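You operate a simulated robot arm through the tools that you are given. There is no shell and no other tool.

You run a simulated robot arm. Do the job below in one go: nothing can be reset, and whatever is moved stays where it is left.

JOB
Close up: lids on the blue and green tins, dauber in its cup, display off, slide in.
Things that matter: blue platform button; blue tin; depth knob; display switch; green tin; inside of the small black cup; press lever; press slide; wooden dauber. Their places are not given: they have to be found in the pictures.

Only the result counts: the job must be done as asked and must still hold three seconds after the hand-in. Knocking over, shifting, dropping, spilling or breaking anything else fails it. A push-on lid holds only when it is set on centred and level and pressed home; a screw cap is set on level and turned clockwise until tight.

ROBOT AND FRAMES
A 6-joint arm with a two-finger parallel gripper, fixed in place. Base frame: the origin is on the floor under the middle of its stand, x ahead of it, y to its left, z up; the work surface is at about z = 770. Units: mm, rad, N and s.
With the tool pointing down near the work surface it reaches from about 240 to 640 mm from the base axis. Its first joint turns from -1.152 to 1.152 rad. Payload 2.7 kg.
Tool frame: the origin (TCP) lies between the finger pads and is the grasp point; the fingertips stand 23 mm ahead of it; z points along the fingers, y is the line along which they close. Largest opening 94 mm; finger width 38, thickness 10; the body of the gripper, 54 by 96 mm, starts 39 mm behind the TCP.
Orientation is that of the tool frame in the base frame, as a unit quaternion [w, x, y, z]. With the fingers straight down and closing along the base's y, the tool's x points along the base's -x, its y along +y and its z along -z.

CONTROLS
- The arm moves only by the tool jog_arm. Its argument "steps" is a list of rows, each a list of 3 entries, a list of its own where there are three numbers: the closure in counts, from 0 (fully open) to 255 (shut), then the shift along the base's x, y, z in mm, then the turn, a rotation vector about the base's x, y, z in rad. In form: [[gripper, [x, y, z], [wx, wy, wz]], ...]. A call has 1 to 20 rows; each row is the pose to reach, as a shift and turn from the pose commanded when the call began. A row lasts 0.2 s, in which the tool goes at most 50 mm and 0.15 rad; a call with a longer step from one row to the next is refused whole, and so is a gripper value outside its range. A pose out of reach is approached as far as the arm can. The call stops where the force on the tool passes 80 N (or 10 N more than at its start, if that is more) or the arm is blocked; 0.2 s more then pass. The fingers move at their own pace (about 45 mm/s each) and stop on an object; they squeeze with about 39 N. The grip force told is the motor's: it shows also when the fingers shut on nothing. Time passes only in rows, and 0.2 s behind the last, so rows that repeat a pose let the fingers close. The reply holds the time, the measured pose of the TCP, the force on the tool along the base axes, the opening and the grip force, in the units named above and with some noise, with the torque about the TCP (base axes, N m) and any sound that the robot's microphone picked up.
- Cameras (640 x 400 px; columns grow to the right, rows downward): "scene" is fixed at [87.4, -454, 1389.1]; the picture's right is [0.56, -0.83, 0.00], its down [-0.59, -0.40, -0.70] and it looks along [0.58, 0.40, -0.71] (base axes); focal length 376 px, centre (320, 200). "wrist" rides on the gripper at [86, 16, -74] in the tool frame; the picture's right is [-0.18, 0.98, 0.00], its down [-0.58, -0.11, -0.81] and it looks along [-0.79, -0.15, 0.59] (tool axes); focal length 243 px, centre (320, 200).
- snapshot(camera): a new picture of that camera. No time passes.
- locate(camera, pixels): for up to 12 pixels [column, row] of the newest picture of that camera ("zoom" is the newest enlarged one), the place [x, y, z] in the base frame of the surface seen there, good to about 2 mm. No time passes.
- close_up(camera, box): a new picture of the part [left, top, right, bottom] of that camera's present view, enlarged. No time passes.
- finish_job(): hands the job in; it is judged then, once.

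Unless the task says otherwise, let go and move clear before handing in.

The tools are called after "Request:" as a command line: name --argument value ..., lists and objects as JSON in quotes. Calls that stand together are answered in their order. jog_arm: Moves the arm, as the interface text tells. Its arguments: {"type":"object","properties":{"steps":{"type":"array","items":{"type":"array"}}},"required":["steps"]} The other tools are called the same way: snapshot (camera) takes a picture; locate (camera, pixels) gives the place of the surface under pixels of a picture; close_up (camera, box) takes an enlarged picture of a part of a camera's view; finish_job () hands the job in.

At the start:

```text
t: 0.0
tool_pos: [366.3, -297.3, 1036.5]
tcp_rot: [0.0, 0.001, 1.0, 0.0]
wrist_force: [1.2, 0.1, -0.3]
wrist_torque: [0.0, -0.03, -0.04]
gripper_width: 93.7
finger_force: 0.1
```

scene: 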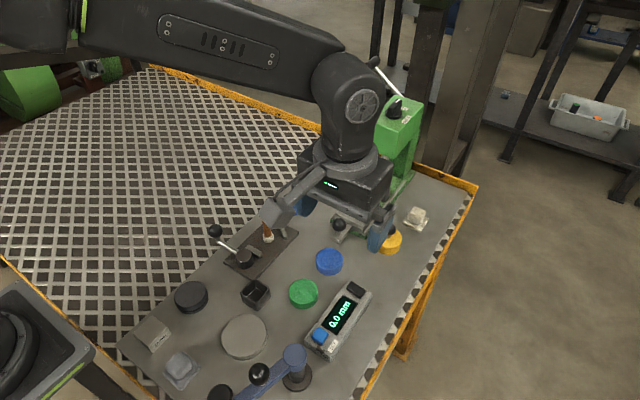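
wrist: 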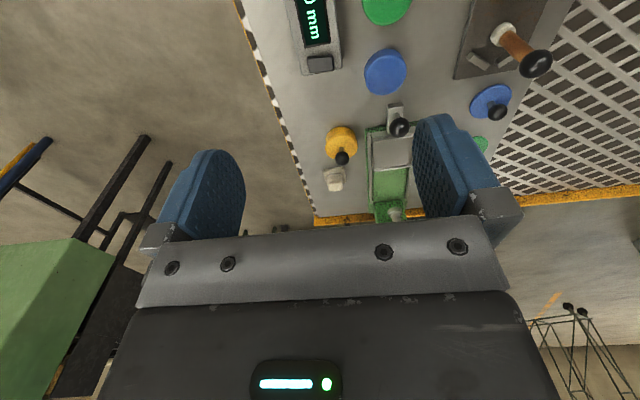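

The pictures show a bench with blue and green tins near scene (329,261) and (303,293), lids with knobs in the wrist view at (490,103) and (341,142), and a display at (340,315). I'll take enlarged views to see each thing better.

Request:
close_up --camera "scene" --box '[120, 200, 320, 400]'

Request:
close_up --camera "scene" --box '[280, 160, 480, 360]'

Request:
close_up --camera "wrist" --box '[230, 0, 640, 230]'

```text
2.00 times, centred on (220, 300) of scene
```

zoom: 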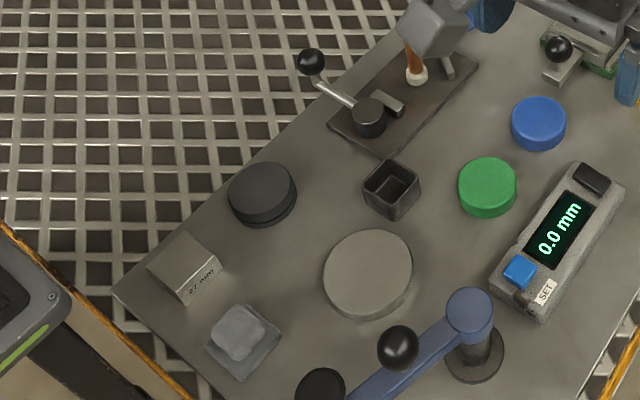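

```text
2.00 times, centred on (380, 260) of scene
```

zoom: 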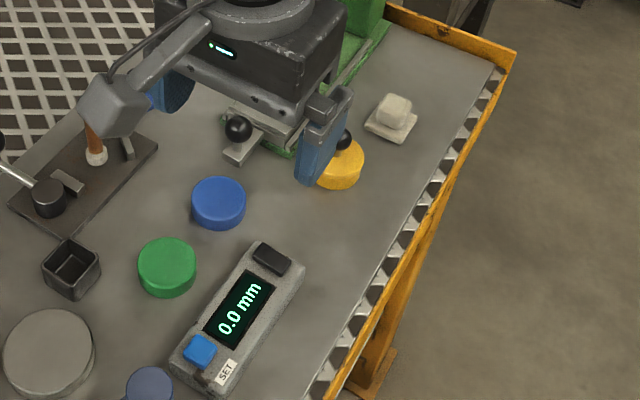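

```text
1.56 times, centred on (435, 115) of wrist
```

zoom: 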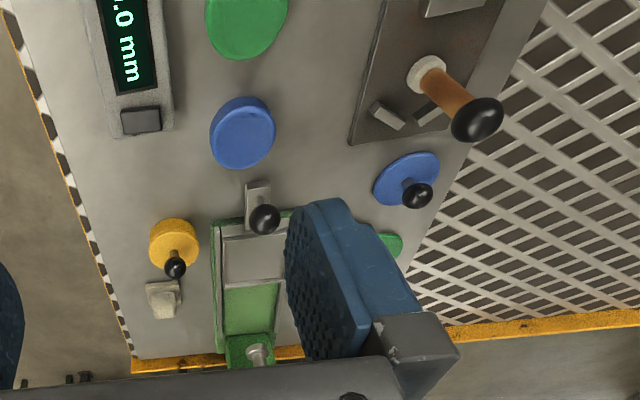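

The tins, the square black cup (scene 255,292), the display box and a press with a slide are visible, but the arm hides the press and the lids. I'll locate what I can see first.

Request:
locate --camera "scene" --pixels '[[329, 258], [303, 290], [255, 292], [267, 238], [215, 230], [245, 340], [191, 294], [320, 334], [356, 289], [391, 244], [416, 214], [339, 225]]'

Request:
locate --camera "wrist" --pixels '[[385, 68], [485, 103], [498, 110], [482, 143], [340, 140], [342, 157], [399, 127], [395, 108], [535, 62], [502, 33], [320, 65], [392, 152]]'

```text
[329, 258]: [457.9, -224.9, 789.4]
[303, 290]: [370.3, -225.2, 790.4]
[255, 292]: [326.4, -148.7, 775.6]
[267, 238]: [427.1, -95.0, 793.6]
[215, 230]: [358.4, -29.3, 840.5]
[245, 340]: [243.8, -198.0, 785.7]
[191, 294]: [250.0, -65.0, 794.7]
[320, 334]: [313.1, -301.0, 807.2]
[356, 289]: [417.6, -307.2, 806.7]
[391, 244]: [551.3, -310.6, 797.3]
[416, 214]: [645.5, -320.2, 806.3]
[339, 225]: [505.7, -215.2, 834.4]
```

```text
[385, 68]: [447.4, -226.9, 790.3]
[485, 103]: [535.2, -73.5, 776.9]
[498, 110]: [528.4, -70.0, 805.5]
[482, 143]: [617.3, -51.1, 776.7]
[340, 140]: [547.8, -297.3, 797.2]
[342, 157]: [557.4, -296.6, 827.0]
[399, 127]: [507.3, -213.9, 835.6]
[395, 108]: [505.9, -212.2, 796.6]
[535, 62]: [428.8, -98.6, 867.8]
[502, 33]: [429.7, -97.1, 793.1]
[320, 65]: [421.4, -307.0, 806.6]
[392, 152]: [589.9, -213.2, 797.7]
```

The blue lid lies near (532,-72) and the green one near (617,-51). I'll swing the arm to the left at the present height, clear of everything, to open the fixed camera's view.

Request:
jog_arm --steps '[[0, [0, 45, 0], [0, 0, 0]], [0, [0, 90, 0], [0, 0, 0]], [0, [0, 135, 0], [0, 0, 0]], [0, [0, 180, 0], [0, 0, 0]], [0, [0, 225, 0], [0, 0, 0]], [0, [0, 270, 0], [0, 0, 0]], [0, [0, 315, 0], [0, 0, 0]], [0, [0, 360, 0], [0, 0, 0]], [0, [-20, 400, 0], [0, 0, 0]], [0, [-40, 440, 0], [0, 0, 0]]]'

Request:
snapshot --camera "scene"

Request:
snapshot --camera "wrist"

```text
t: 2.2
tool_pos: [327.4, 144.1, 1037.4]
tcp_rot: [0.001, 0.001, 1.0, 0.0]
wrist_force: [-0.8, 1.1, 0.1]
wrist_torque: [0.01, -0.01, 0.02]
gripper_width: 94.0
finger_force: 0.0
```

```text
taken
```

scene: 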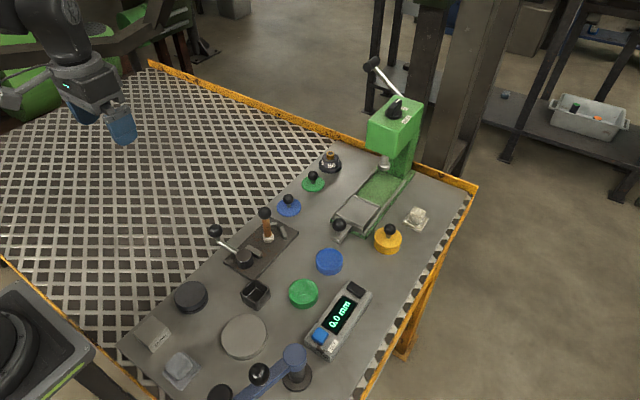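

```text
taken
```

wrist: 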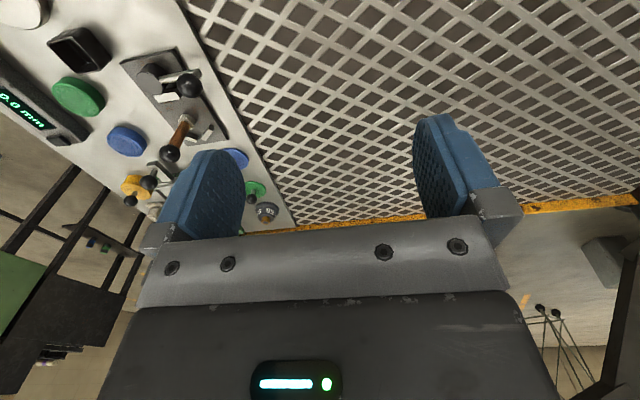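

The view is open now. The press is at scene (390,150), the two knobbed lids at (289,205) and (313,182), a black-and-brown thing at (330,160) and the fixture at (262,250). I'll enlarge each.

Request:
close_up --camera "scene" --box '[320, 50, 480, 150]'

Request:
close_up --camera "scene" --box '[270, 140, 430, 240]'

Request:
close_up --camera "scene" --box '[190, 190, 350, 290]'

Request:
close_up --camera "scene" --box '[130, 270, 290, 370]'

Request:
close_up --camera "scene" --box '[260, 270, 420, 370]'

Request:
close_up --camera "scene" --box '[140, 300, 320, 400]'

```text
4.00 times, centred on (400, 100) of scene
```

zoom: 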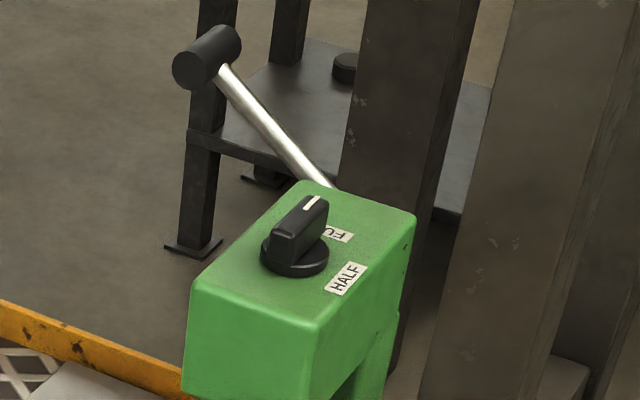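

```text
4.00 times, centred on (350, 190) of scene
```

zoom: 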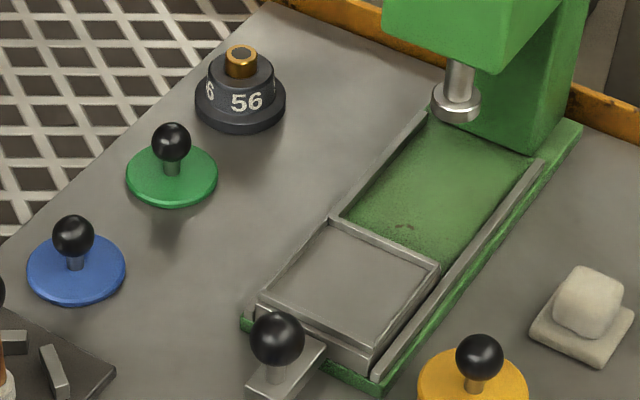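

```text
4.00 times, centred on (270, 240) of scene
```

zoom: 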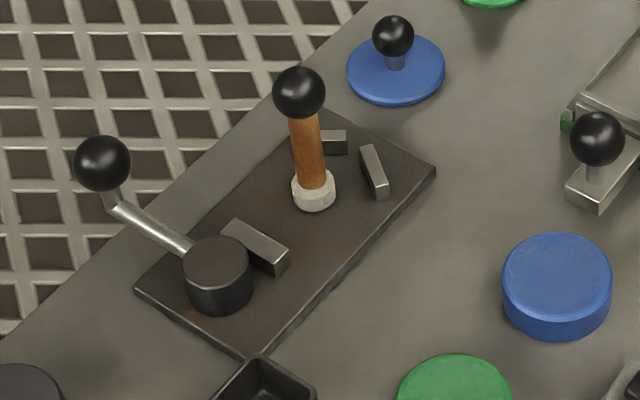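

```text
4.00 times, centred on (210, 320) of scene
```

zoom: 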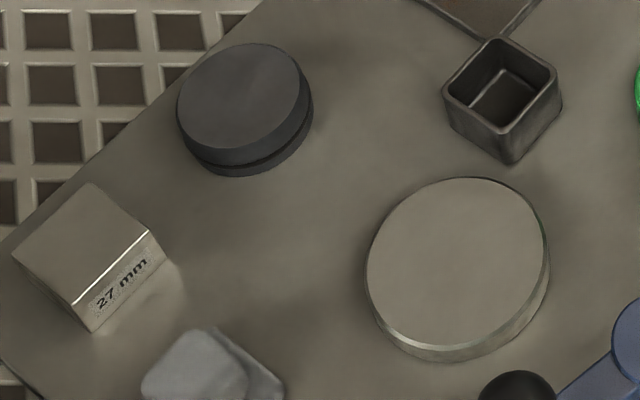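

```text
4.00 times, centred on (340, 320) of scene
```

zoom: 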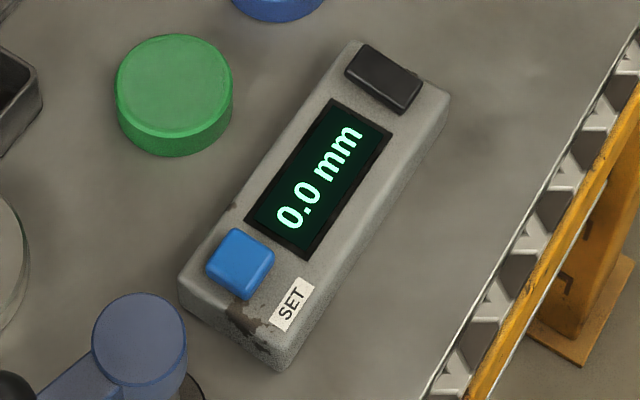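

```text
3.56 times, centred on (230, 350) of scene
```

zoom: 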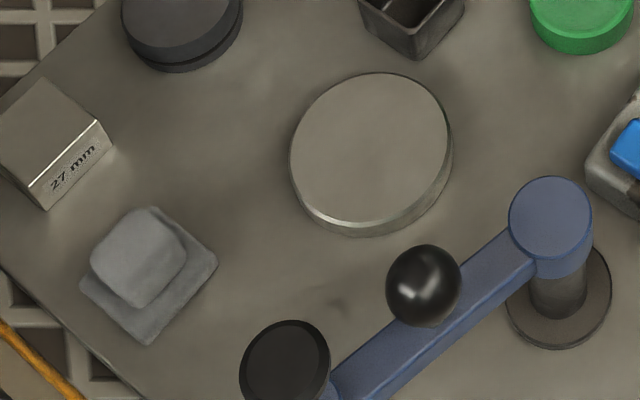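

The lids are thin discs with ball knobs, the yellow tin shows one already closed, and the dauber (zoom 312,140 of the fixture picture) stands on the plate on its white tip. I'll measure the shapes through the current scene picture.

Request:
locate --camera "scene" --pixels '[[343, 226], [332, 219], [340, 239], [354, 243], [353, 195], [380, 206], [362, 232], [378, 157], [415, 172], [414, 180], [384, 163], [345, 213]]'

Request:
locate --camera "scene" --pixels '[[288, 199], [277, 207], [301, 208], [288, 214], [289, 202], [312, 175], [302, 184], [324, 184], [313, 191], [329, 155], [320, 165], [340, 165]]'

Request:
locate --camera "scene" --pixels '[[265, 213], [267, 225], [268, 237], [267, 241], [242, 282], [255, 282], [269, 289], [257, 300], [251, 288], [258, 293], [256, 287], [272, 226]]'

Request:
locate --camera "scene" --pixels '[[316, 258], [329, 249], [342, 260], [329, 268], [290, 290], [303, 279], [317, 291], [303, 302], [388, 229], [375, 240], [401, 240], [388, 246]]'

```text
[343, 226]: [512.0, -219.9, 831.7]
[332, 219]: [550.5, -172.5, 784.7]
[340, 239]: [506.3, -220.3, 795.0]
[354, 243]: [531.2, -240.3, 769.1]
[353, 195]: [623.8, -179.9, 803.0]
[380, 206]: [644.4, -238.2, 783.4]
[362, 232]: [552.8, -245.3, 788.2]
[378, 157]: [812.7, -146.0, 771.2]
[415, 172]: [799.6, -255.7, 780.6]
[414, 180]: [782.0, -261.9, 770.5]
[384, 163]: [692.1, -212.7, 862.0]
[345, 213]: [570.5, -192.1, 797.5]
```

```text
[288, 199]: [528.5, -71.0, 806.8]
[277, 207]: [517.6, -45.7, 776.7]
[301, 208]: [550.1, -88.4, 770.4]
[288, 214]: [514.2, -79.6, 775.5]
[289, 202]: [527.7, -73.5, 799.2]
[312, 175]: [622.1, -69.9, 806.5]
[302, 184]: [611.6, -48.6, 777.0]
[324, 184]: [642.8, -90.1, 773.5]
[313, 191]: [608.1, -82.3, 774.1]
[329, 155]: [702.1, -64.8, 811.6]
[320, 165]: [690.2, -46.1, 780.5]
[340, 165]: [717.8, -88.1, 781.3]
```

```text
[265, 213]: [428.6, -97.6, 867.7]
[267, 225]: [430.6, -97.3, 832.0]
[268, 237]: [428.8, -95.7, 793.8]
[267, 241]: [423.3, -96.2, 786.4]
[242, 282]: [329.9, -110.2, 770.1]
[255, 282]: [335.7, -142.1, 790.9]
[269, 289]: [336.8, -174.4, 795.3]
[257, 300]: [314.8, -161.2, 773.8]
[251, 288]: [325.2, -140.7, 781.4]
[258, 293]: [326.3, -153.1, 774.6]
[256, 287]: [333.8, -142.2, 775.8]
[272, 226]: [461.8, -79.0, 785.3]
```

```text
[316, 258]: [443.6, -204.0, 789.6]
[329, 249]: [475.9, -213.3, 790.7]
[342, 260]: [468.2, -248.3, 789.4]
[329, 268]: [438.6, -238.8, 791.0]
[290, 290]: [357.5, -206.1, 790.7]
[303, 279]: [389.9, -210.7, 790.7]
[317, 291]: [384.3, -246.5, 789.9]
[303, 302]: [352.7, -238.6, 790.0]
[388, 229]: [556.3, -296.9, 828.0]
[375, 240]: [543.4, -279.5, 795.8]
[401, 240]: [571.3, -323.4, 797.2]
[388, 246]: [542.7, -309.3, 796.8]
```

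The tins are centred near (457,-226) and (371,-226) with tops at z 790, the cup is near (326,-150), and the dauber stands at (429,-97) with its ball near z 868. I'll look closer at the switch, the cup, the slide and the blue arm before moving.

Request:
close_up --camera "scene" --box '[335, 275, 383, 305]'

Request:
close_up --camera "scene" --box '[300, 310, 364, 350]'

Request:
close_up --camera "scene" --box '[320, 190, 400, 240]'

Request:
close_up --camera "scene" --box '[230, 270, 294, 310]'

```text
13.33 times, centred on (359, 290) of scene
```

zoom: 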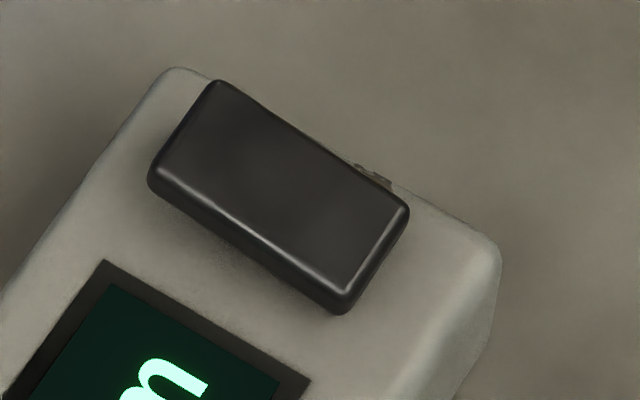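

```text
10.00 times, centred on (332, 330) of scene
```

zoom: 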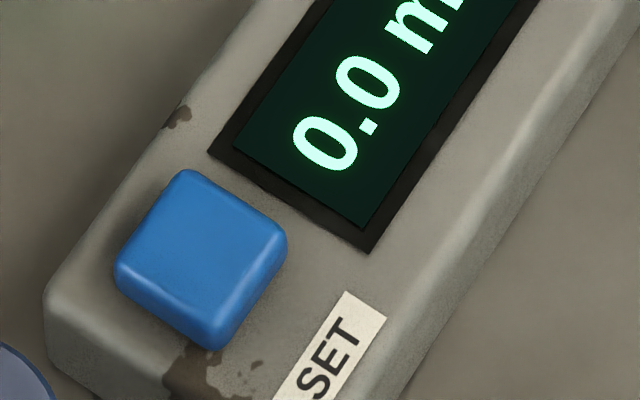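

```text
8.00 times, centred on (360, 215) of scene
```

zoom: 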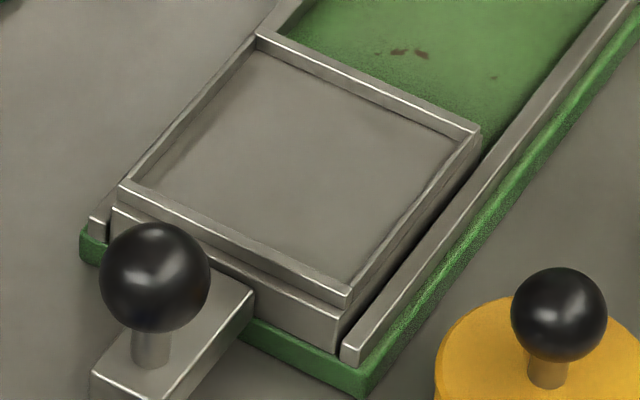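

```text
10.00 times, centred on (262, 290) of scene
```

zoom: 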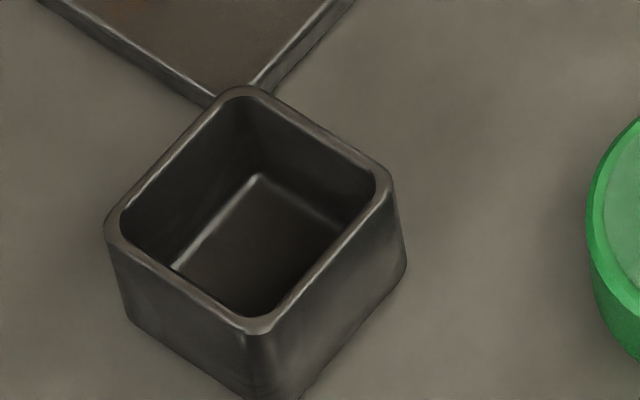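

The cup rim corners show at zoom (245,92), (388,180), (258,325) and (110,228). I'll locate these.

Request:
locate --camera "zoom" --pixels '[[240, 92], [387, 178], [256, 326], [112, 226], [245, 240], [260, 185], [300, 240], [230, 280], [310, 130], [180, 150], [325, 250], [180, 275]]'

Request:
close_up --camera "scene" --box '[335, 275, 383, 305]'

```text
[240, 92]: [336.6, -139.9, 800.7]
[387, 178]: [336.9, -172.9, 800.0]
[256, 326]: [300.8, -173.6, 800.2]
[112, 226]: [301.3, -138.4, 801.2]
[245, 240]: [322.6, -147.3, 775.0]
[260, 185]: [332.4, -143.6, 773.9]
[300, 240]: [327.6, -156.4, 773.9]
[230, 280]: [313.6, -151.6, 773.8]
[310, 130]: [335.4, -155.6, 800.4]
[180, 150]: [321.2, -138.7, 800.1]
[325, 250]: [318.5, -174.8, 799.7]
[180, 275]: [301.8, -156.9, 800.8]
```

```text
13.33 times, centred on (359, 290) of scene
```

zoom: 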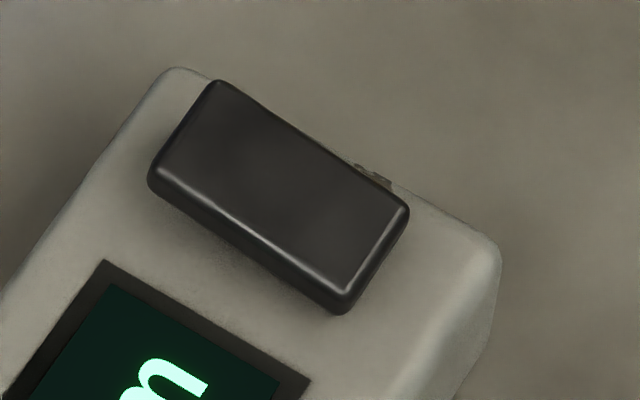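

The cup is square to the base axes, its mouth centred at (319,-156) with the rim at z 800 and the floor at 774. Next I'll locate the rocker's corners.

Request:
locate --camera "zoom" --pixels '[[220, 88], [160, 165], [400, 208], [345, 290], [280, 185], [200, 130], [370, 240], [310, 150], [250, 215], [450, 260], [180, 90], [100, 200]]'

Request:
locate --camera "scene" --pixels '[[295, 353], [258, 373], [220, 392], [297, 380], [250, 383], [283, 362], [240, 330], [180, 368], [153, 335], [191, 292], [245, 258], [214, 231]]'

```text
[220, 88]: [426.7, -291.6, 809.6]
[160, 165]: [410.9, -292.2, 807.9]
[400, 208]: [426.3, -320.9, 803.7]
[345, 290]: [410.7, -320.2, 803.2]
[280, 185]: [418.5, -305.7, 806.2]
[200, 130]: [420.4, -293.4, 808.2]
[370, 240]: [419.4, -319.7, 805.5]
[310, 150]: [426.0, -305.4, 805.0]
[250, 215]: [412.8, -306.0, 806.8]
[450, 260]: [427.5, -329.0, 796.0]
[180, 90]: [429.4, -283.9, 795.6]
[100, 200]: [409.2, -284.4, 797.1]
```

```text
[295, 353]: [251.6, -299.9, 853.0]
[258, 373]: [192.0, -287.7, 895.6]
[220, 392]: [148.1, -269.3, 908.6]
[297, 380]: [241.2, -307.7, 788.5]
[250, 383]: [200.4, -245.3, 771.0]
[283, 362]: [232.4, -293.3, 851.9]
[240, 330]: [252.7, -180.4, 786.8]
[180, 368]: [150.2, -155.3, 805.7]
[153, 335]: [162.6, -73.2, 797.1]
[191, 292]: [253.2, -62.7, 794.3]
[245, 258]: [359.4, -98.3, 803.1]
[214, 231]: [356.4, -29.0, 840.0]
```

The rocker's +y end (y -292) stands at z 809 and its -y end (y -321) at 804, so it must be pressed at the +y end to flip. I'll take the dauber first, and move the hand above it to z ~ 960.

Request:
jog_arm --steps '[[0, [17, -40, 0], [0, 0, 0]], [0, [34, -80, 0], [0, 0, 0]], [0, [51, -120, -10], [0, 0, 0]], [0, [68, -160, -20], [0, 0, 0]], [0, [85, -200, -45], [0, 0, 0]], [0, [102, -240, -75], [0, 0, 0]], [0, [102, -240, -75], [0, 0, 0]]]'

Request:
snapshot --camera "wrist"

Request:
snapshot --camera "scene"

```text
refused: row 5 steps farther than a row can; nothing moved
```

```text
taken
```

wrist: 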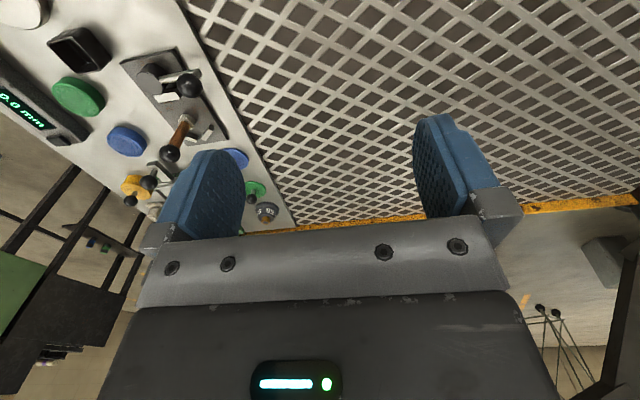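

```text
taken
```

scene: 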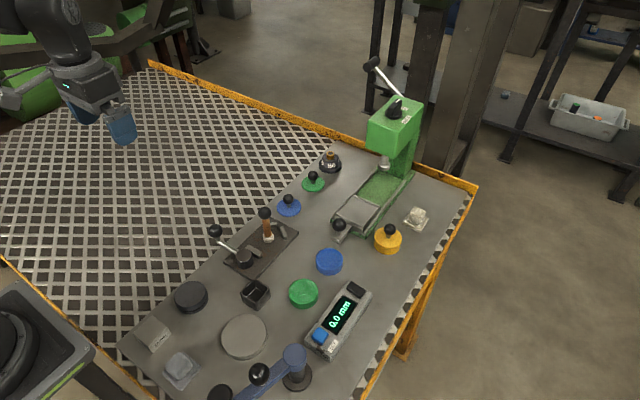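

The move was refused as one step was too long, and the pictures are unchanged. I'll repeat it with shorter steps.

Request:
jog_arm --steps '[[0, [17, -40, -5], [0, 0, 0]], [0, [34, -80, -10], [0, 0, 0]], [0, [51, -120, -15], [0, 0, 0]], [0, [68, -160, -25], [0, 0, 0]], [0, [85, -200, -40], [0, 0, 0]], [0, [102, -240, -55], [0, 0, 0]], [0, [102, -240, -75], [0, 0, 0]], [0, [102, -240, -75], [0, 0, 0]]]'

Request:
snapshot --camera "wrist"

Request:
snapshot --camera "scene"

```text
t: 4.0
tool_pos: [428.5, -96.5, 963.8]
tcp_rot: [0.0, 0.0, 1.0, 0.0]
wrist_force: [0.3, -0.4, 0.4]
wrist_torque: [0.02, -0.02, 0.03]
gripper_width: 93.7
finger_force: 0.1
```

```text
taken
```

wrist: 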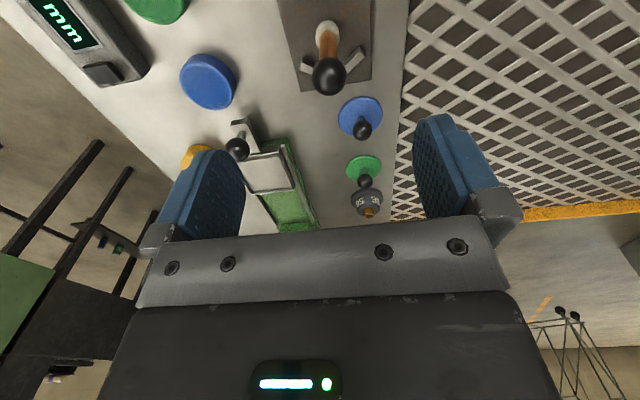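

```text
taken
```

scene: 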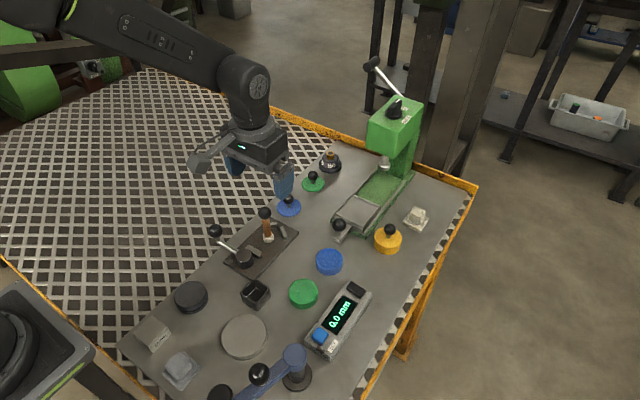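

The hand is over the dauber with the lids and dauber clear in the wrist view (330,75), (360,115), (364,170). I'll enlarge to measure them finely.

Request:
close_up --camera "wrist" --box '[310, 80, 414, 220]'

Request:
close_up --camera "wrist" --box '[280, 0, 400, 100]'

Request:
locate --camera "wrist" --pixels '[[328, 65], [328, 75], [329, 90], [327, 42], [326, 28], [340, 22], [361, 100], [340, 117], [382, 113], [358, 137], [362, 128], [364, 181]]'

```text
2.86 times, centred on (362, 150) of wrist
```

zoom: 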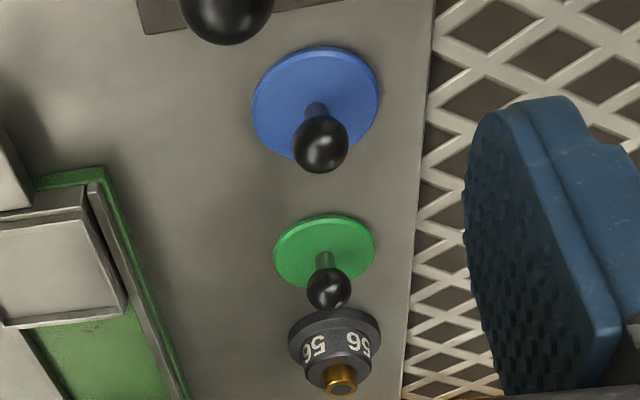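

```text
4.00 times, centred on (340, 50) of wrist
```

zoom: 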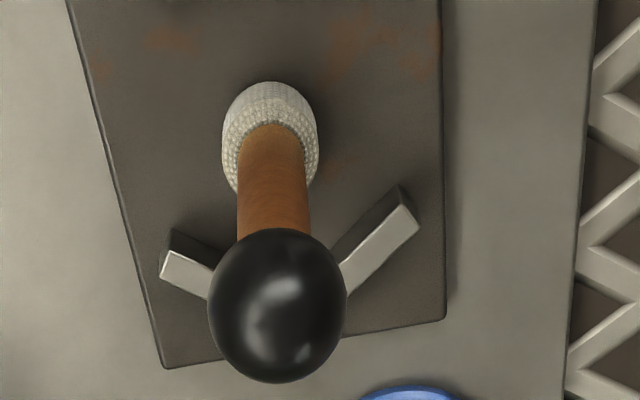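

```text
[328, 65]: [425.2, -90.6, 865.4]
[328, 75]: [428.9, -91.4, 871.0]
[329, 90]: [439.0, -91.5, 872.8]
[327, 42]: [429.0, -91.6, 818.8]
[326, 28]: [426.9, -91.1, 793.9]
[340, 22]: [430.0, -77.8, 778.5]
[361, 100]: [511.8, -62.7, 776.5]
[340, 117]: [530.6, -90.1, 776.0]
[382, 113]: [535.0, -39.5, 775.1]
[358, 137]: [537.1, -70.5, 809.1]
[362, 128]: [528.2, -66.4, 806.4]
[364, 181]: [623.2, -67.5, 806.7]
```

The dauber's centre works out at (435,-92), ball centre about z 860 with radius 12; the blue lid's ball is at (534,-66,800). I'll lower the open fingers around the dauber's ball without closing yet.

Request:
jog_arm --steps '[[0, [6.5, 5, 0], [0, 0, 0]], [0, [6.5, 5, -35], [0, 0, 0]], [0, [6.5, 5, -70], [0, 0, 0]], [0, [6.5, 5, -90], [0, 0, 0]], [0, [6.5, 5, -102], [0, 0, 0]], [0, [6.5, 5, -102], [0, 0, 0]]]'

Request:
snapshot --camera "wrist"

Request:
close_up --camera "scene" --box '[190, 150, 350, 250]'

```text
t: 5.4
tool_pos: [434.1, -92.0, 861.2]
tcp_rot: [0.0, 0.0, 1.0, 0.0]
wrist_force: [0.0, 0.0, -0.3]
wrist_torque: [0.05, 0.03, 0.02]
gripper_width: 94.2
finger_force: 0.1
```

```text
taken
```

wrist: 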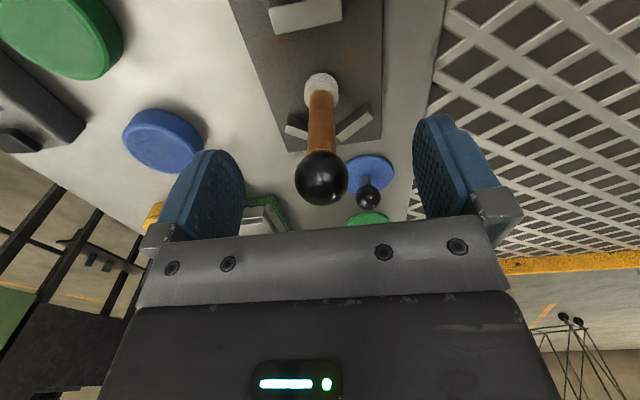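

```text
4.00 times, centred on (270, 200) of scene
```

zoom: 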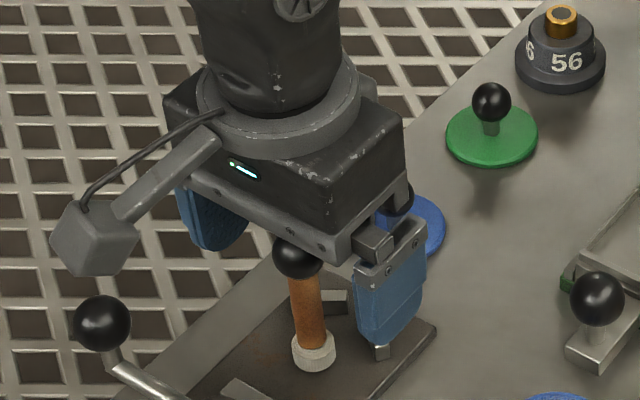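

The ball at wrist (321,179) sits right at the grasp point, so I'll close the fingers on it in place.

Request:
jog_arm --steps '[[255, [0, 0, 0], [0, 0, 0]], [255, [0, 0, 0], [0, 0, 0]], [255, [0, 0, 0], [0, 0, 0]], [255, [0, 0, 0], [0, 0, 0]], [255, [0, 0, 0], [0, 0, 0]], [255, [0, 0, 0], [0, 0, 0]], [255, [0, 0, 0], [0, 0, 0]]]'

Request:
snapshot --camera "wrist"

Request:
close_up --camera "scene" --box '[190, 150, 350, 250]'

```text
t: 7.0
tool_pos: [435.4, -91.8, 859.9]
tcp_rot: [0.0, 0.0, 1.0, -0.001]
wrist_force: [0.1, 0.5, 0.3]
wrist_torque: [-0.04, -0.01, 0.03]
gripper_width: 23.6
finger_force: 39.5
```

```text
taken
```

wrist: 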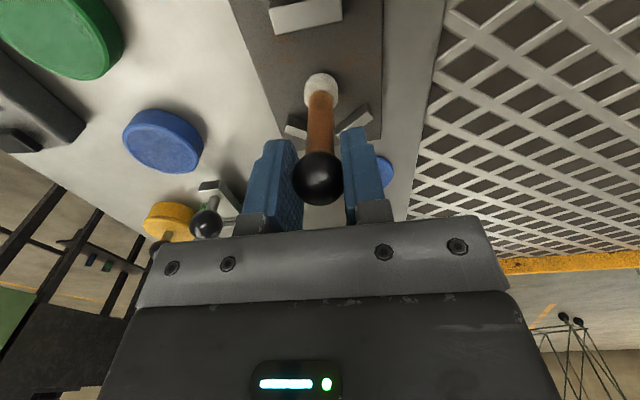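

```text
4.00 times, centred on (270, 200) of scene
```

zoom: 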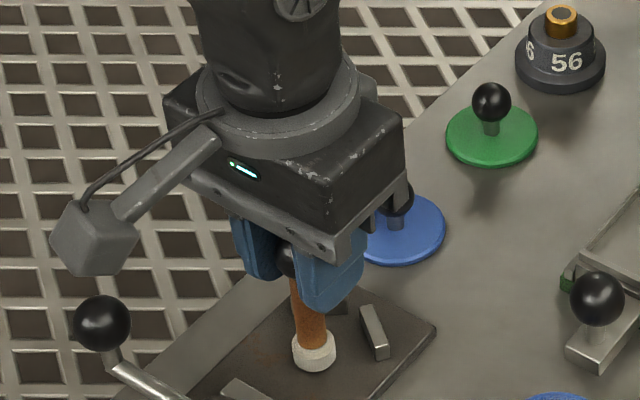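

The grip holds at 23.6 mm opening with 39.5 N and the dauber stands upright between the fingers. I'll lift it gently and check.

Request:
jog_arm --steps '[[255, [0, 0, 4], [0, 0, 0]], [255, [0, 0, 12], [0, 0, 0]], [255, [0, 0, 25], [0, 0, 0]], [255, [0, 0, 45], [0, 0, 0]], [255, [0, 0, 60], [0, 0, 0]], [255, [0, 0, 60], [0, 0, 0]]]'

Request:
snapshot --camera "wrist"

Request:
close_up --camera "scene" --box '[190, 150, 350, 250]'

```text
t: 8.4
tool_pos: [434.3, -93.2, 919.7]
tcp_rot: [0.0, 0.0, 1.0, -0.001]
wrist_force: [0.2, 0.4, -0.6]
wrist_torque: [0.0, 0.01, 0.02]
gripper_width: 23.6
finger_force: 39.1
```

```text
taken
```

wrist: 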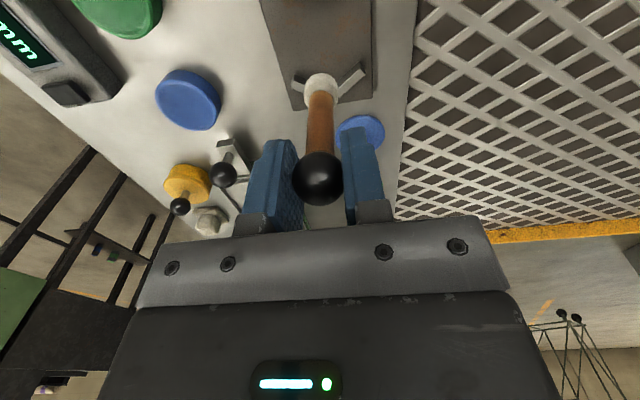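

```text
4.00 times, centred on (270, 200) of scene
```

zoom: 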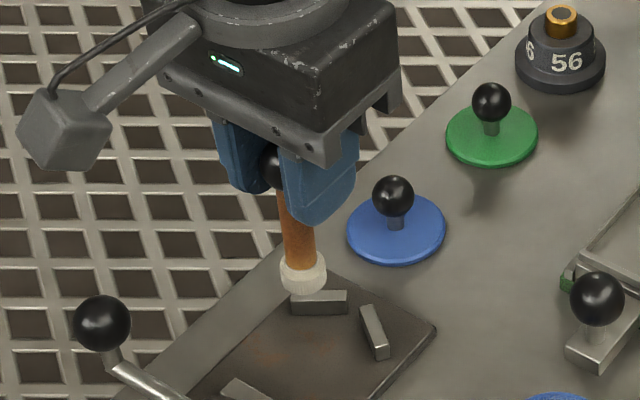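

The dauber came up freely. I'll check its tip position against the grasp point before carrying it to the cup.

Request:
locate --camera "wrist" --pixels '[[321, 86], [321, 92], [320, 120], [320, 140], [319, 178], [338, 84], [304, 86]]'

Request:
locate --camera "zoom" --pixels '[[303, 278], [302, 250], [300, 220]]'

```text
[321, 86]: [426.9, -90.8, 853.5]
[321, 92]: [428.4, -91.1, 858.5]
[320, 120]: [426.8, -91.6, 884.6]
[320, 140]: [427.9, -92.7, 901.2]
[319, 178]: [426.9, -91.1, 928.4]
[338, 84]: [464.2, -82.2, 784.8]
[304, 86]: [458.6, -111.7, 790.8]
```

```text
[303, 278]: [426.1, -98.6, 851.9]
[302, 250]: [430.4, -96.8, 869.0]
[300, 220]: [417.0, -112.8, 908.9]
```

The dauber hangs vertical (shaft points all near x 427–428, y -91). I'll carry it over the cup at a higher level and stop above it to check.

Request:
jog_arm --steps '[[255, [0, 0, 10], [0, 0, 0]], [255, [-25, -14, 15], [0, 0, 0]], [255, [-58, -32, 15], [0, 0, 0]], [255, [-90, -50, 15], [0, 0, 0]], [255, [-115.8, -64, 10], [0, 0, 0]], [255, [-115.8, -64, 0], [0, 0, 0]], [255, [-115.8, -64, -15], [0, 0, 0]], [255, [-115.8, -64, -15], [0, 0, 0]]]'

Request:
snapshot --camera "wrist"

Request:
close_up --camera "scene" --box '[180, 210, 340, 310]'

```text
t: 10.2
tool_pos: [318.0, -155.1, 904.6]
tcp_rot: [0.0, 0.0, 1.0, 0.0]
wrist_force: [-0.3, -0.3, -0.6]
wrist_torque: [-0.04, -0.03, -0.02]
gripper_width: 23.7
finger_force: 38.8
```

```text
taken
```

wrist: 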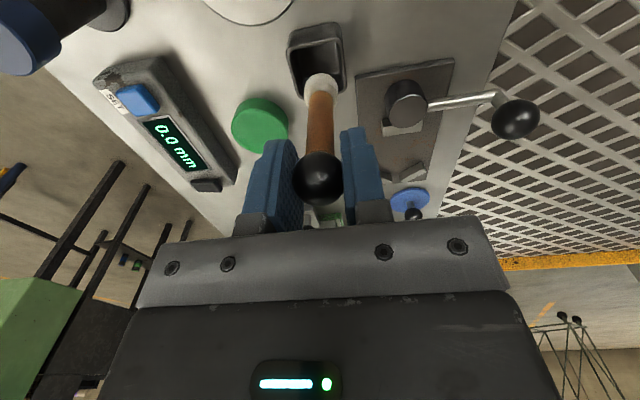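

```text
4.00 times, centred on (260, 260) of scene
```

zoom: 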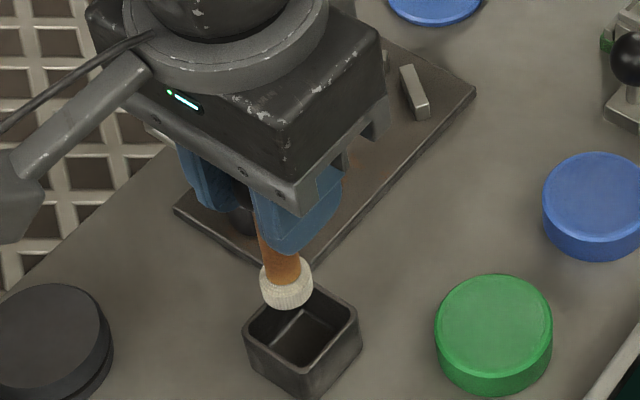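

The tip hangs above the cup's mouth (wrist 320,60). I'll check the rim positions against the tip in this view.

Request:
close_up --camera "wrist" --box '[270, 10, 366, 110]'

Request:
locate --camera "zoom" --pixels '[[150, 130], [150, 200], [330, 60], [260, 65], [416, 160], [420, 250], [330, 280], [335, 330]]'

```text
4.00 times, centred on (318, 60) of wrist
```

zoom: 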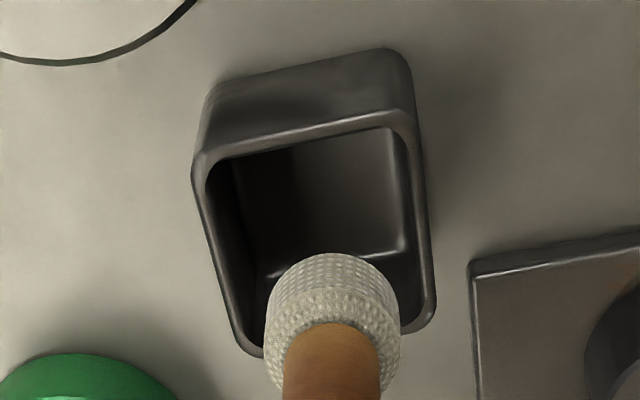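

```text
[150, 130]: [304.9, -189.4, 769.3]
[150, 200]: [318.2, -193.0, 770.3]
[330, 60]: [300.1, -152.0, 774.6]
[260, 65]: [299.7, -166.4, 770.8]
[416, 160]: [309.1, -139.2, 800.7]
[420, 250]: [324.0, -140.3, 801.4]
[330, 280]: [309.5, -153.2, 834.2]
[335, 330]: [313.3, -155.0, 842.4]
```

Request:
locate --camera "zoom" --pixels '[[300, 137], [240, 150], [200, 180], [220, 260], [418, 200], [426, 280], [240, 345], [420, 325], [280, 300], [385, 300], [330, 265]]'

```text
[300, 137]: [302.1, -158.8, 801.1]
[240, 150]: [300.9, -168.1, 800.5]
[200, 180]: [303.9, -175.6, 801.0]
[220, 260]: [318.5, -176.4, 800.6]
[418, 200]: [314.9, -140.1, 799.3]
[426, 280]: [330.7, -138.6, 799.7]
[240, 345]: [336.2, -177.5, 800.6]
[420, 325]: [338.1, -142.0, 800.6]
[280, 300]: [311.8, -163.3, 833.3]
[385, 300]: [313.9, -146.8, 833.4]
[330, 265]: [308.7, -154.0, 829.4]
```

The rim spans x 301–338 and y -176 to -139.5, so the mouth's centre is (319.5,-157.5); the tip is about 2 mm off in y. I'll correct that and lower the dauber into the cup, still gripped.

Request:
jog_arm --steps '[[255, [0.8, -1.6, 0], [0, 0, 0]], [255, [0.8, -1.6, -10], [0, 0, 0]], [255, [0.8, -1.6, -22], [0, 0, 0]], [255, [0.8, -1.6, -34], [0, 0, 0]], [255, [0.8, -1.6, -42], [0, 0, 0]], [255, [0.8, -1.6, -46], [0, 0, 0]], [255, [0.8, -1.6, -46], [0, 0, 0]]]'

Request:
snapshot --camera "wrist"

Request:
close_up --camera "scene" --box '[180, 210, 340, 310]'

```text
t: 11.8
tool_pos: [320.5, -156.6, 859.2]
tcp_rot: [0.0, 0.0, 1.0, 0.0]
wrist_force: [0.2, -0.5, -0.7]
wrist_torque: [-0.02, 0.0, 0.0]
gripper_width: 23.6
finger_force: 38.7
```

```text
taken
```

wrist: 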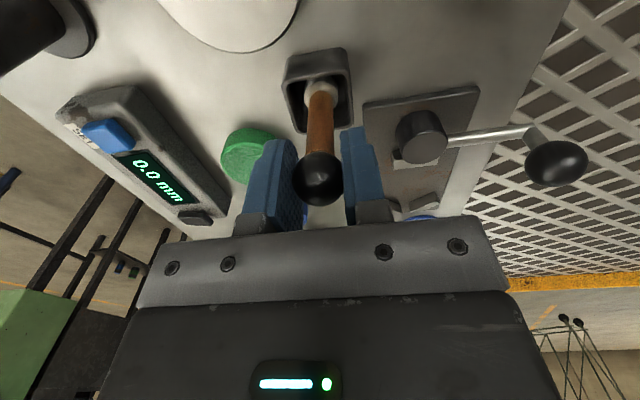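

```text
4.00 times, centred on (260, 260) of scene
```

zoom: 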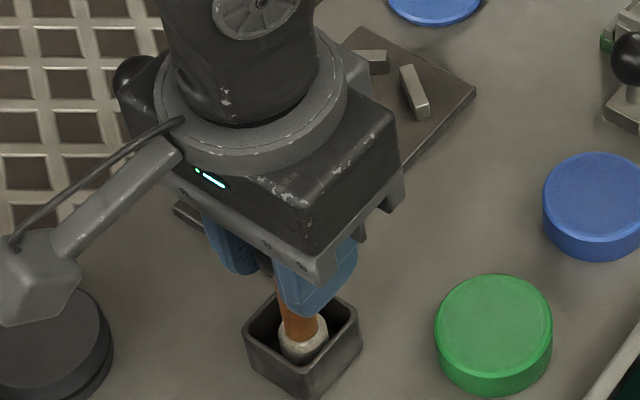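

The white tip is inside the cup with no contact force yet. I'll lower in 1 mm steps until it touches the floor.

Request:
jog_arm --steps '[[255, [0, 0, -1], [0, 0, 0]], [255, [0, 0, -2], [0, 0, 0]], [255, [0, 0, -2.5], [0, 0, 0]]]'

```text
t: 12.6
tool_pos: [320.9, -157.3, 855.8]
tcp_rot: [0.0, 0.0, 1.0, 0.0]
wrist_force: [0.3, -0.3, -1.0]
wrist_torque: [0.01, 0.03, -0.02]
gripper_width: 23.4
finger_force: 39.7
```

There is still no clear contact at z 855.8. I'll go down another 1.5 mm, then open the fingers.

Request:
jog_arm --steps '[[255, [0, 0, -0.7], [0, 0, 0]], [255, [0, 0, -1.5], [0, 0, 0]]]'

```text
t: 13.2
tool_pos: [319.7, -157.7, 856.4]
tcp_rot: [0.001, 0.0, 1.0, 0.0]
wrist_force: [-2.5, 1.5, 11.1]
wrist_torque: [0.07, 0.2, 0.0]
gripper_width: 23.5
finger_force: 39.4
```

The force of 11 N shows the tip on the cup floor. I'll back off a little and open the fingers.

Request:
jog_arm --steps '[[255, [0, 0, 0.8], [0, 0, 0]], [150, [0, 0, 0.8], [0, 0, 0]], [120, [0, 0, 0.8], [0, 0, 0]], [80, [0, 0, 0.8], [0, 0, 0]], [40, [0, 0, 0.8], [0, 0, 0]], [0, [0, 0, 0.8], [0, 0, 0]], [0, [0, 0, 0.8], [0, 0, 0]], [0, [0, 0, 0.8], [0, 0, 0]]]'

Request:
snapshot --camera "wrist"

Request:
close_up --camera "scene" --box '[180, 210, 340, 310]'

```text
t: 15.0
tool_pos: [320.8, -158.3, 856.4]
tcp_rot: [0.0, 0.0, 1.0, 0.001]
wrist_force: [-0.6, 0.1, -0.1]
wrist_torque: [-0.02, -0.02, -0.06]
gripper_width: 93.7
finger_force: 0.0
```

```text
taken
```

wrist: 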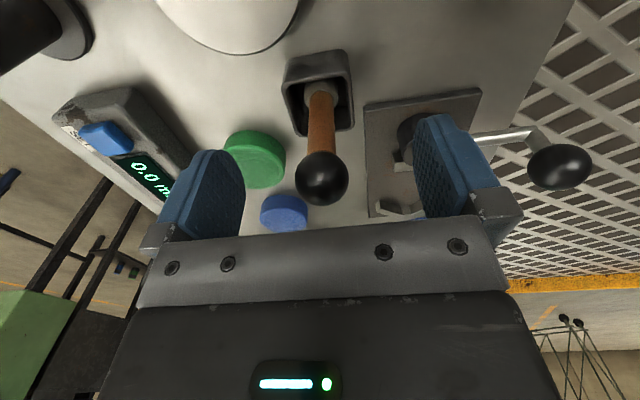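

```text
4.00 times, centred on (260, 260) of scene
```

zoom: 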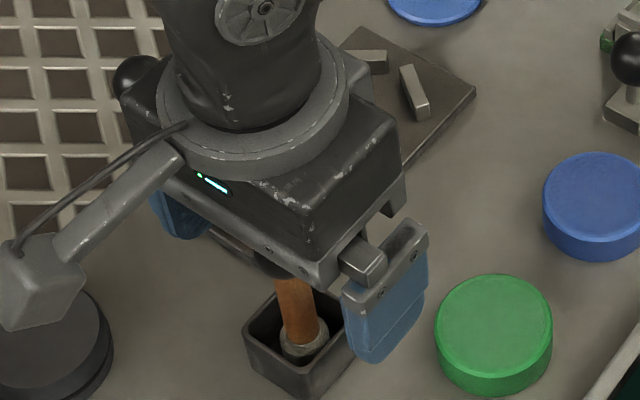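

The dauber stands upright in the cup with the fingers open and clear. I'll lift straight up and go over to the blue lid at z ~ 930.

Request:
jog_arm --steps '[[0, [0, 0, 15], [0, 0, 0]], [0, [0, 0, 40], [0, 0, 0]], [0, [0, 0, 70], [0, 0, 0]], [0, [35, 15, 85], [0, 0, 0]], [0, [78, 32, 85], [0, 0, 0]], [0, [122, 52, 85], [0, 0, 0]], [0, [168, 72, 85], [0, 0, 0]], [0, [214, 91, 80], [0, 0, 0]], [0, [214, 91, 50], [0, 0, 0]], [0, [214, 91, 50], [0, 0, 0]]]'

Request:
snapshot --camera "wrist"

Request:
snapshot --camera "scene"

```text
refused: row 7 steps farther than a row can; nothing moved
```

```text
taken
```

wrist: 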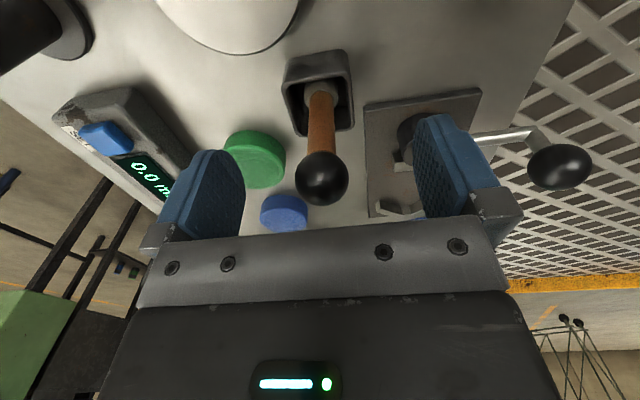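

```text
taken
```

scene: 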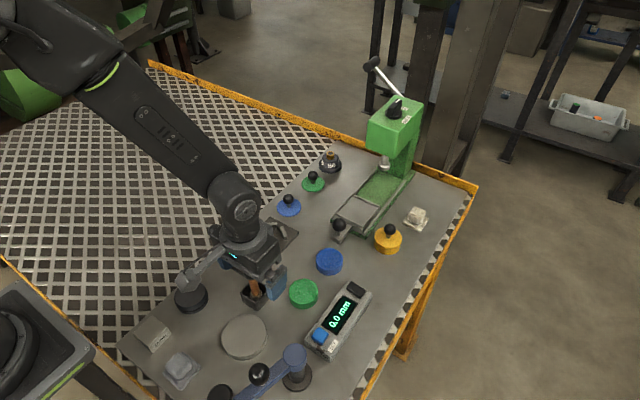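

The move was refused for step length and nothing changed. I'll send it again with steps under 45 mm.

Request:
jog_arm --steps '[[0, [0, 0, 15], [0, 0, 0]], [0, [0, 0, 40], [0, 0, 0]], [0, [0, 0, 70], [0, 0, 0]], [0, [35, 15, 85], [0, 0, 0]], [0, [72, 31, 85], [0, 0, 0]], [0, [109, 47, 85], [0, 0, 0]], [0, [146, 63, 85], [0, 0, 0]], [0, [183, 78, 80], [0, 0, 0]], [0, [214, 91, 65], [0, 0, 0]], [0, [214, 91, 50], [0, 0, 0]], [0, [214, 91, 50], [0, 0, 0]]]'

Request:
snapshot --camera "wrist"

Request:
close_up --camera "scene" --box '[210, 140, 370, 240]'

Request:
close_up --camera "scene" --box '[180, 230, 340, 330]'

```text
t: 17.4
tool_pos: [534.7, -66.9, 906.4]
tcp_rot: [-0.001, 0.0, 1.0, -0.001]
wrist_force: [-0.4, 0.1, -0.7]
wrist_torque: [-0.01, -0.01, 0.02]
gripper_width: 93.8
finger_force: 0.0
```

```text
taken
```

wrist: 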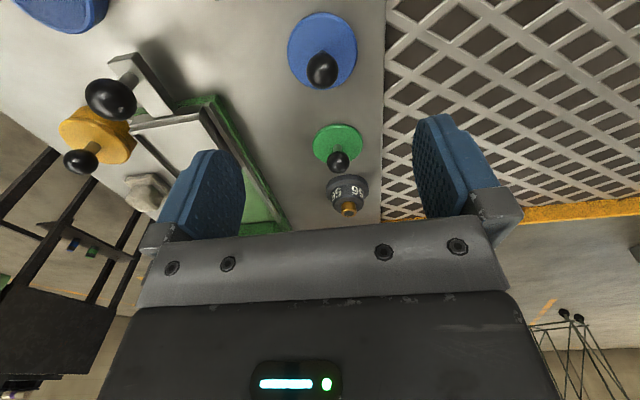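

```text
4.00 times, centred on (290, 190) of scene
```

zoom: 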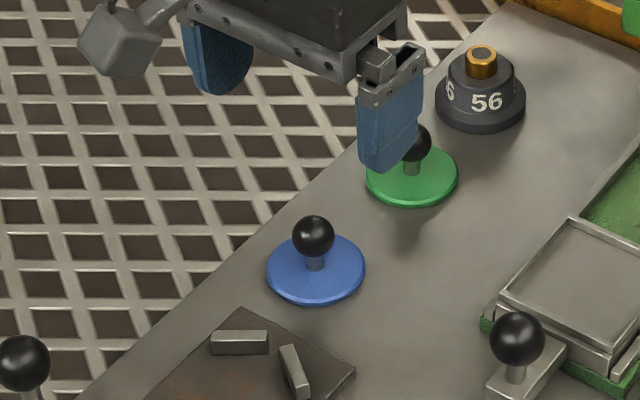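

```text
4.00 times, centred on (260, 280) of scene
```

zoom: 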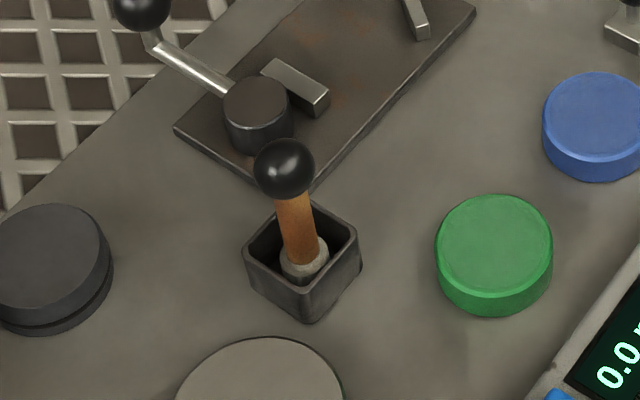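

The dauber stands well in its cup. Now I'll measure the blue lid's rim and ball at wrist (321,55) closely.

Request:
close_up --camera "wrist" --box '[270, 0, 374, 100]'

Request:
locate --camera "wrist" --pixels '[[322, 68], [322, 60], [322, 80], [321, 14], [290, 50], [354, 46], [307, 70], [322, 50], [337, 160], [338, 152], [337, 126], [316, 143]]'

```text
4.00 times, centred on (322, 50) of wrist
```

zoom: 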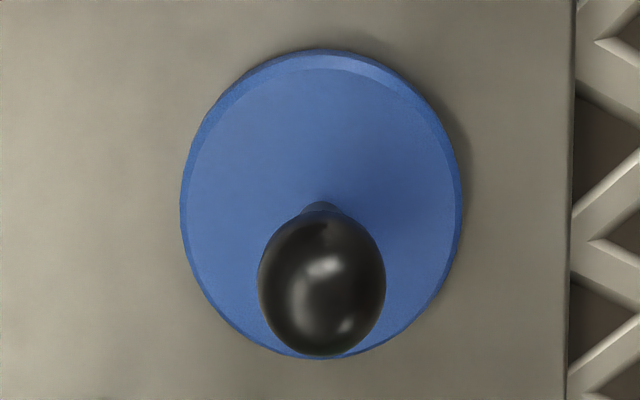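

```text
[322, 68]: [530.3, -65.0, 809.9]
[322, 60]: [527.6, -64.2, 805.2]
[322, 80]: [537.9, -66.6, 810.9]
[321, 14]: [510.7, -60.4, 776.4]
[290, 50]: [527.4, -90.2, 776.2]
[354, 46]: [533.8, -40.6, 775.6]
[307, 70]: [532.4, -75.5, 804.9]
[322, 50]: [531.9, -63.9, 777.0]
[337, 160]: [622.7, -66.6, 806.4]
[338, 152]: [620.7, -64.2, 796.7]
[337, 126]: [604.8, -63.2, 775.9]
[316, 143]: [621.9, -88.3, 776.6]
```

The blue lid is centred at (535.7,-65.5) with its ball centre near z 801 and the disc top at z 777. I'll lower to TCP z 804, keeping the tips about 4 mm above the disc.

Request:
jog_arm --steps '[[0, [1.9, 1.1, -30], [0, 0, 0]], [0, [1.9, 1.1, -60], [0, 0, 0]], [0, [1.9, 1.1, -85], [0, 0, 0]], [0, [1.9, 1.1, -97], [0, 0, 0]], [0, [1.9, 1.1, -101], [0, 0, 0]], [0, [1.9, 1.1, -101], [0, 0, 0]]]'

Request:
snapshot --camera "wrist"

Request:
close_up --camera "scene" --box '[210, 140, 370, 240]'

```text
t: 18.8
tool_pos: [536.3, -66.1, 805.8]
tcp_rot: [0.0, 0.0, 1.0, 0.0]
wrist_force: [-0.1, 0.8, 1.5]
wrist_torque: [-0.02, 0.01, 0.04]
gripper_width: 94.1
finger_force: 0.0
```

```text
taken
```

wrist: 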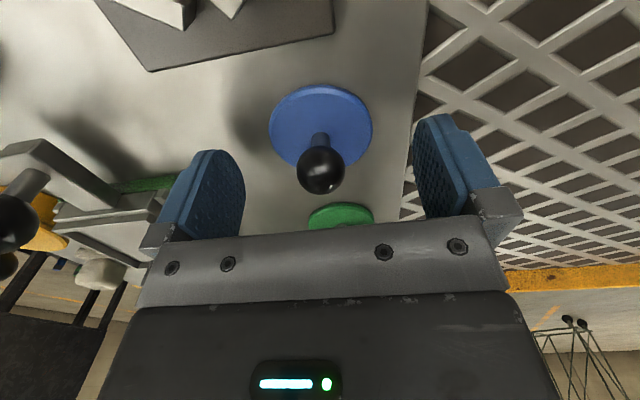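

```text
4.00 times, centred on (290, 190) of scene
```

zoom: 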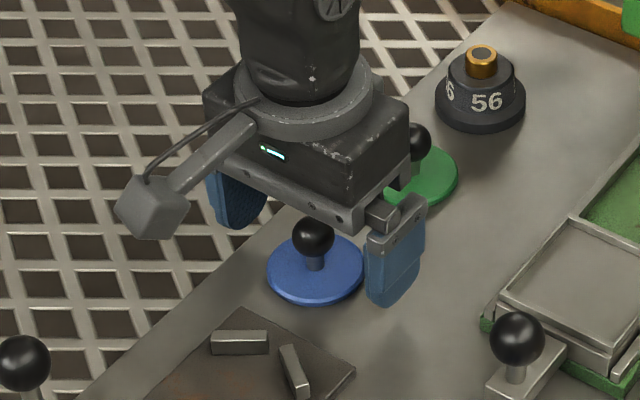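

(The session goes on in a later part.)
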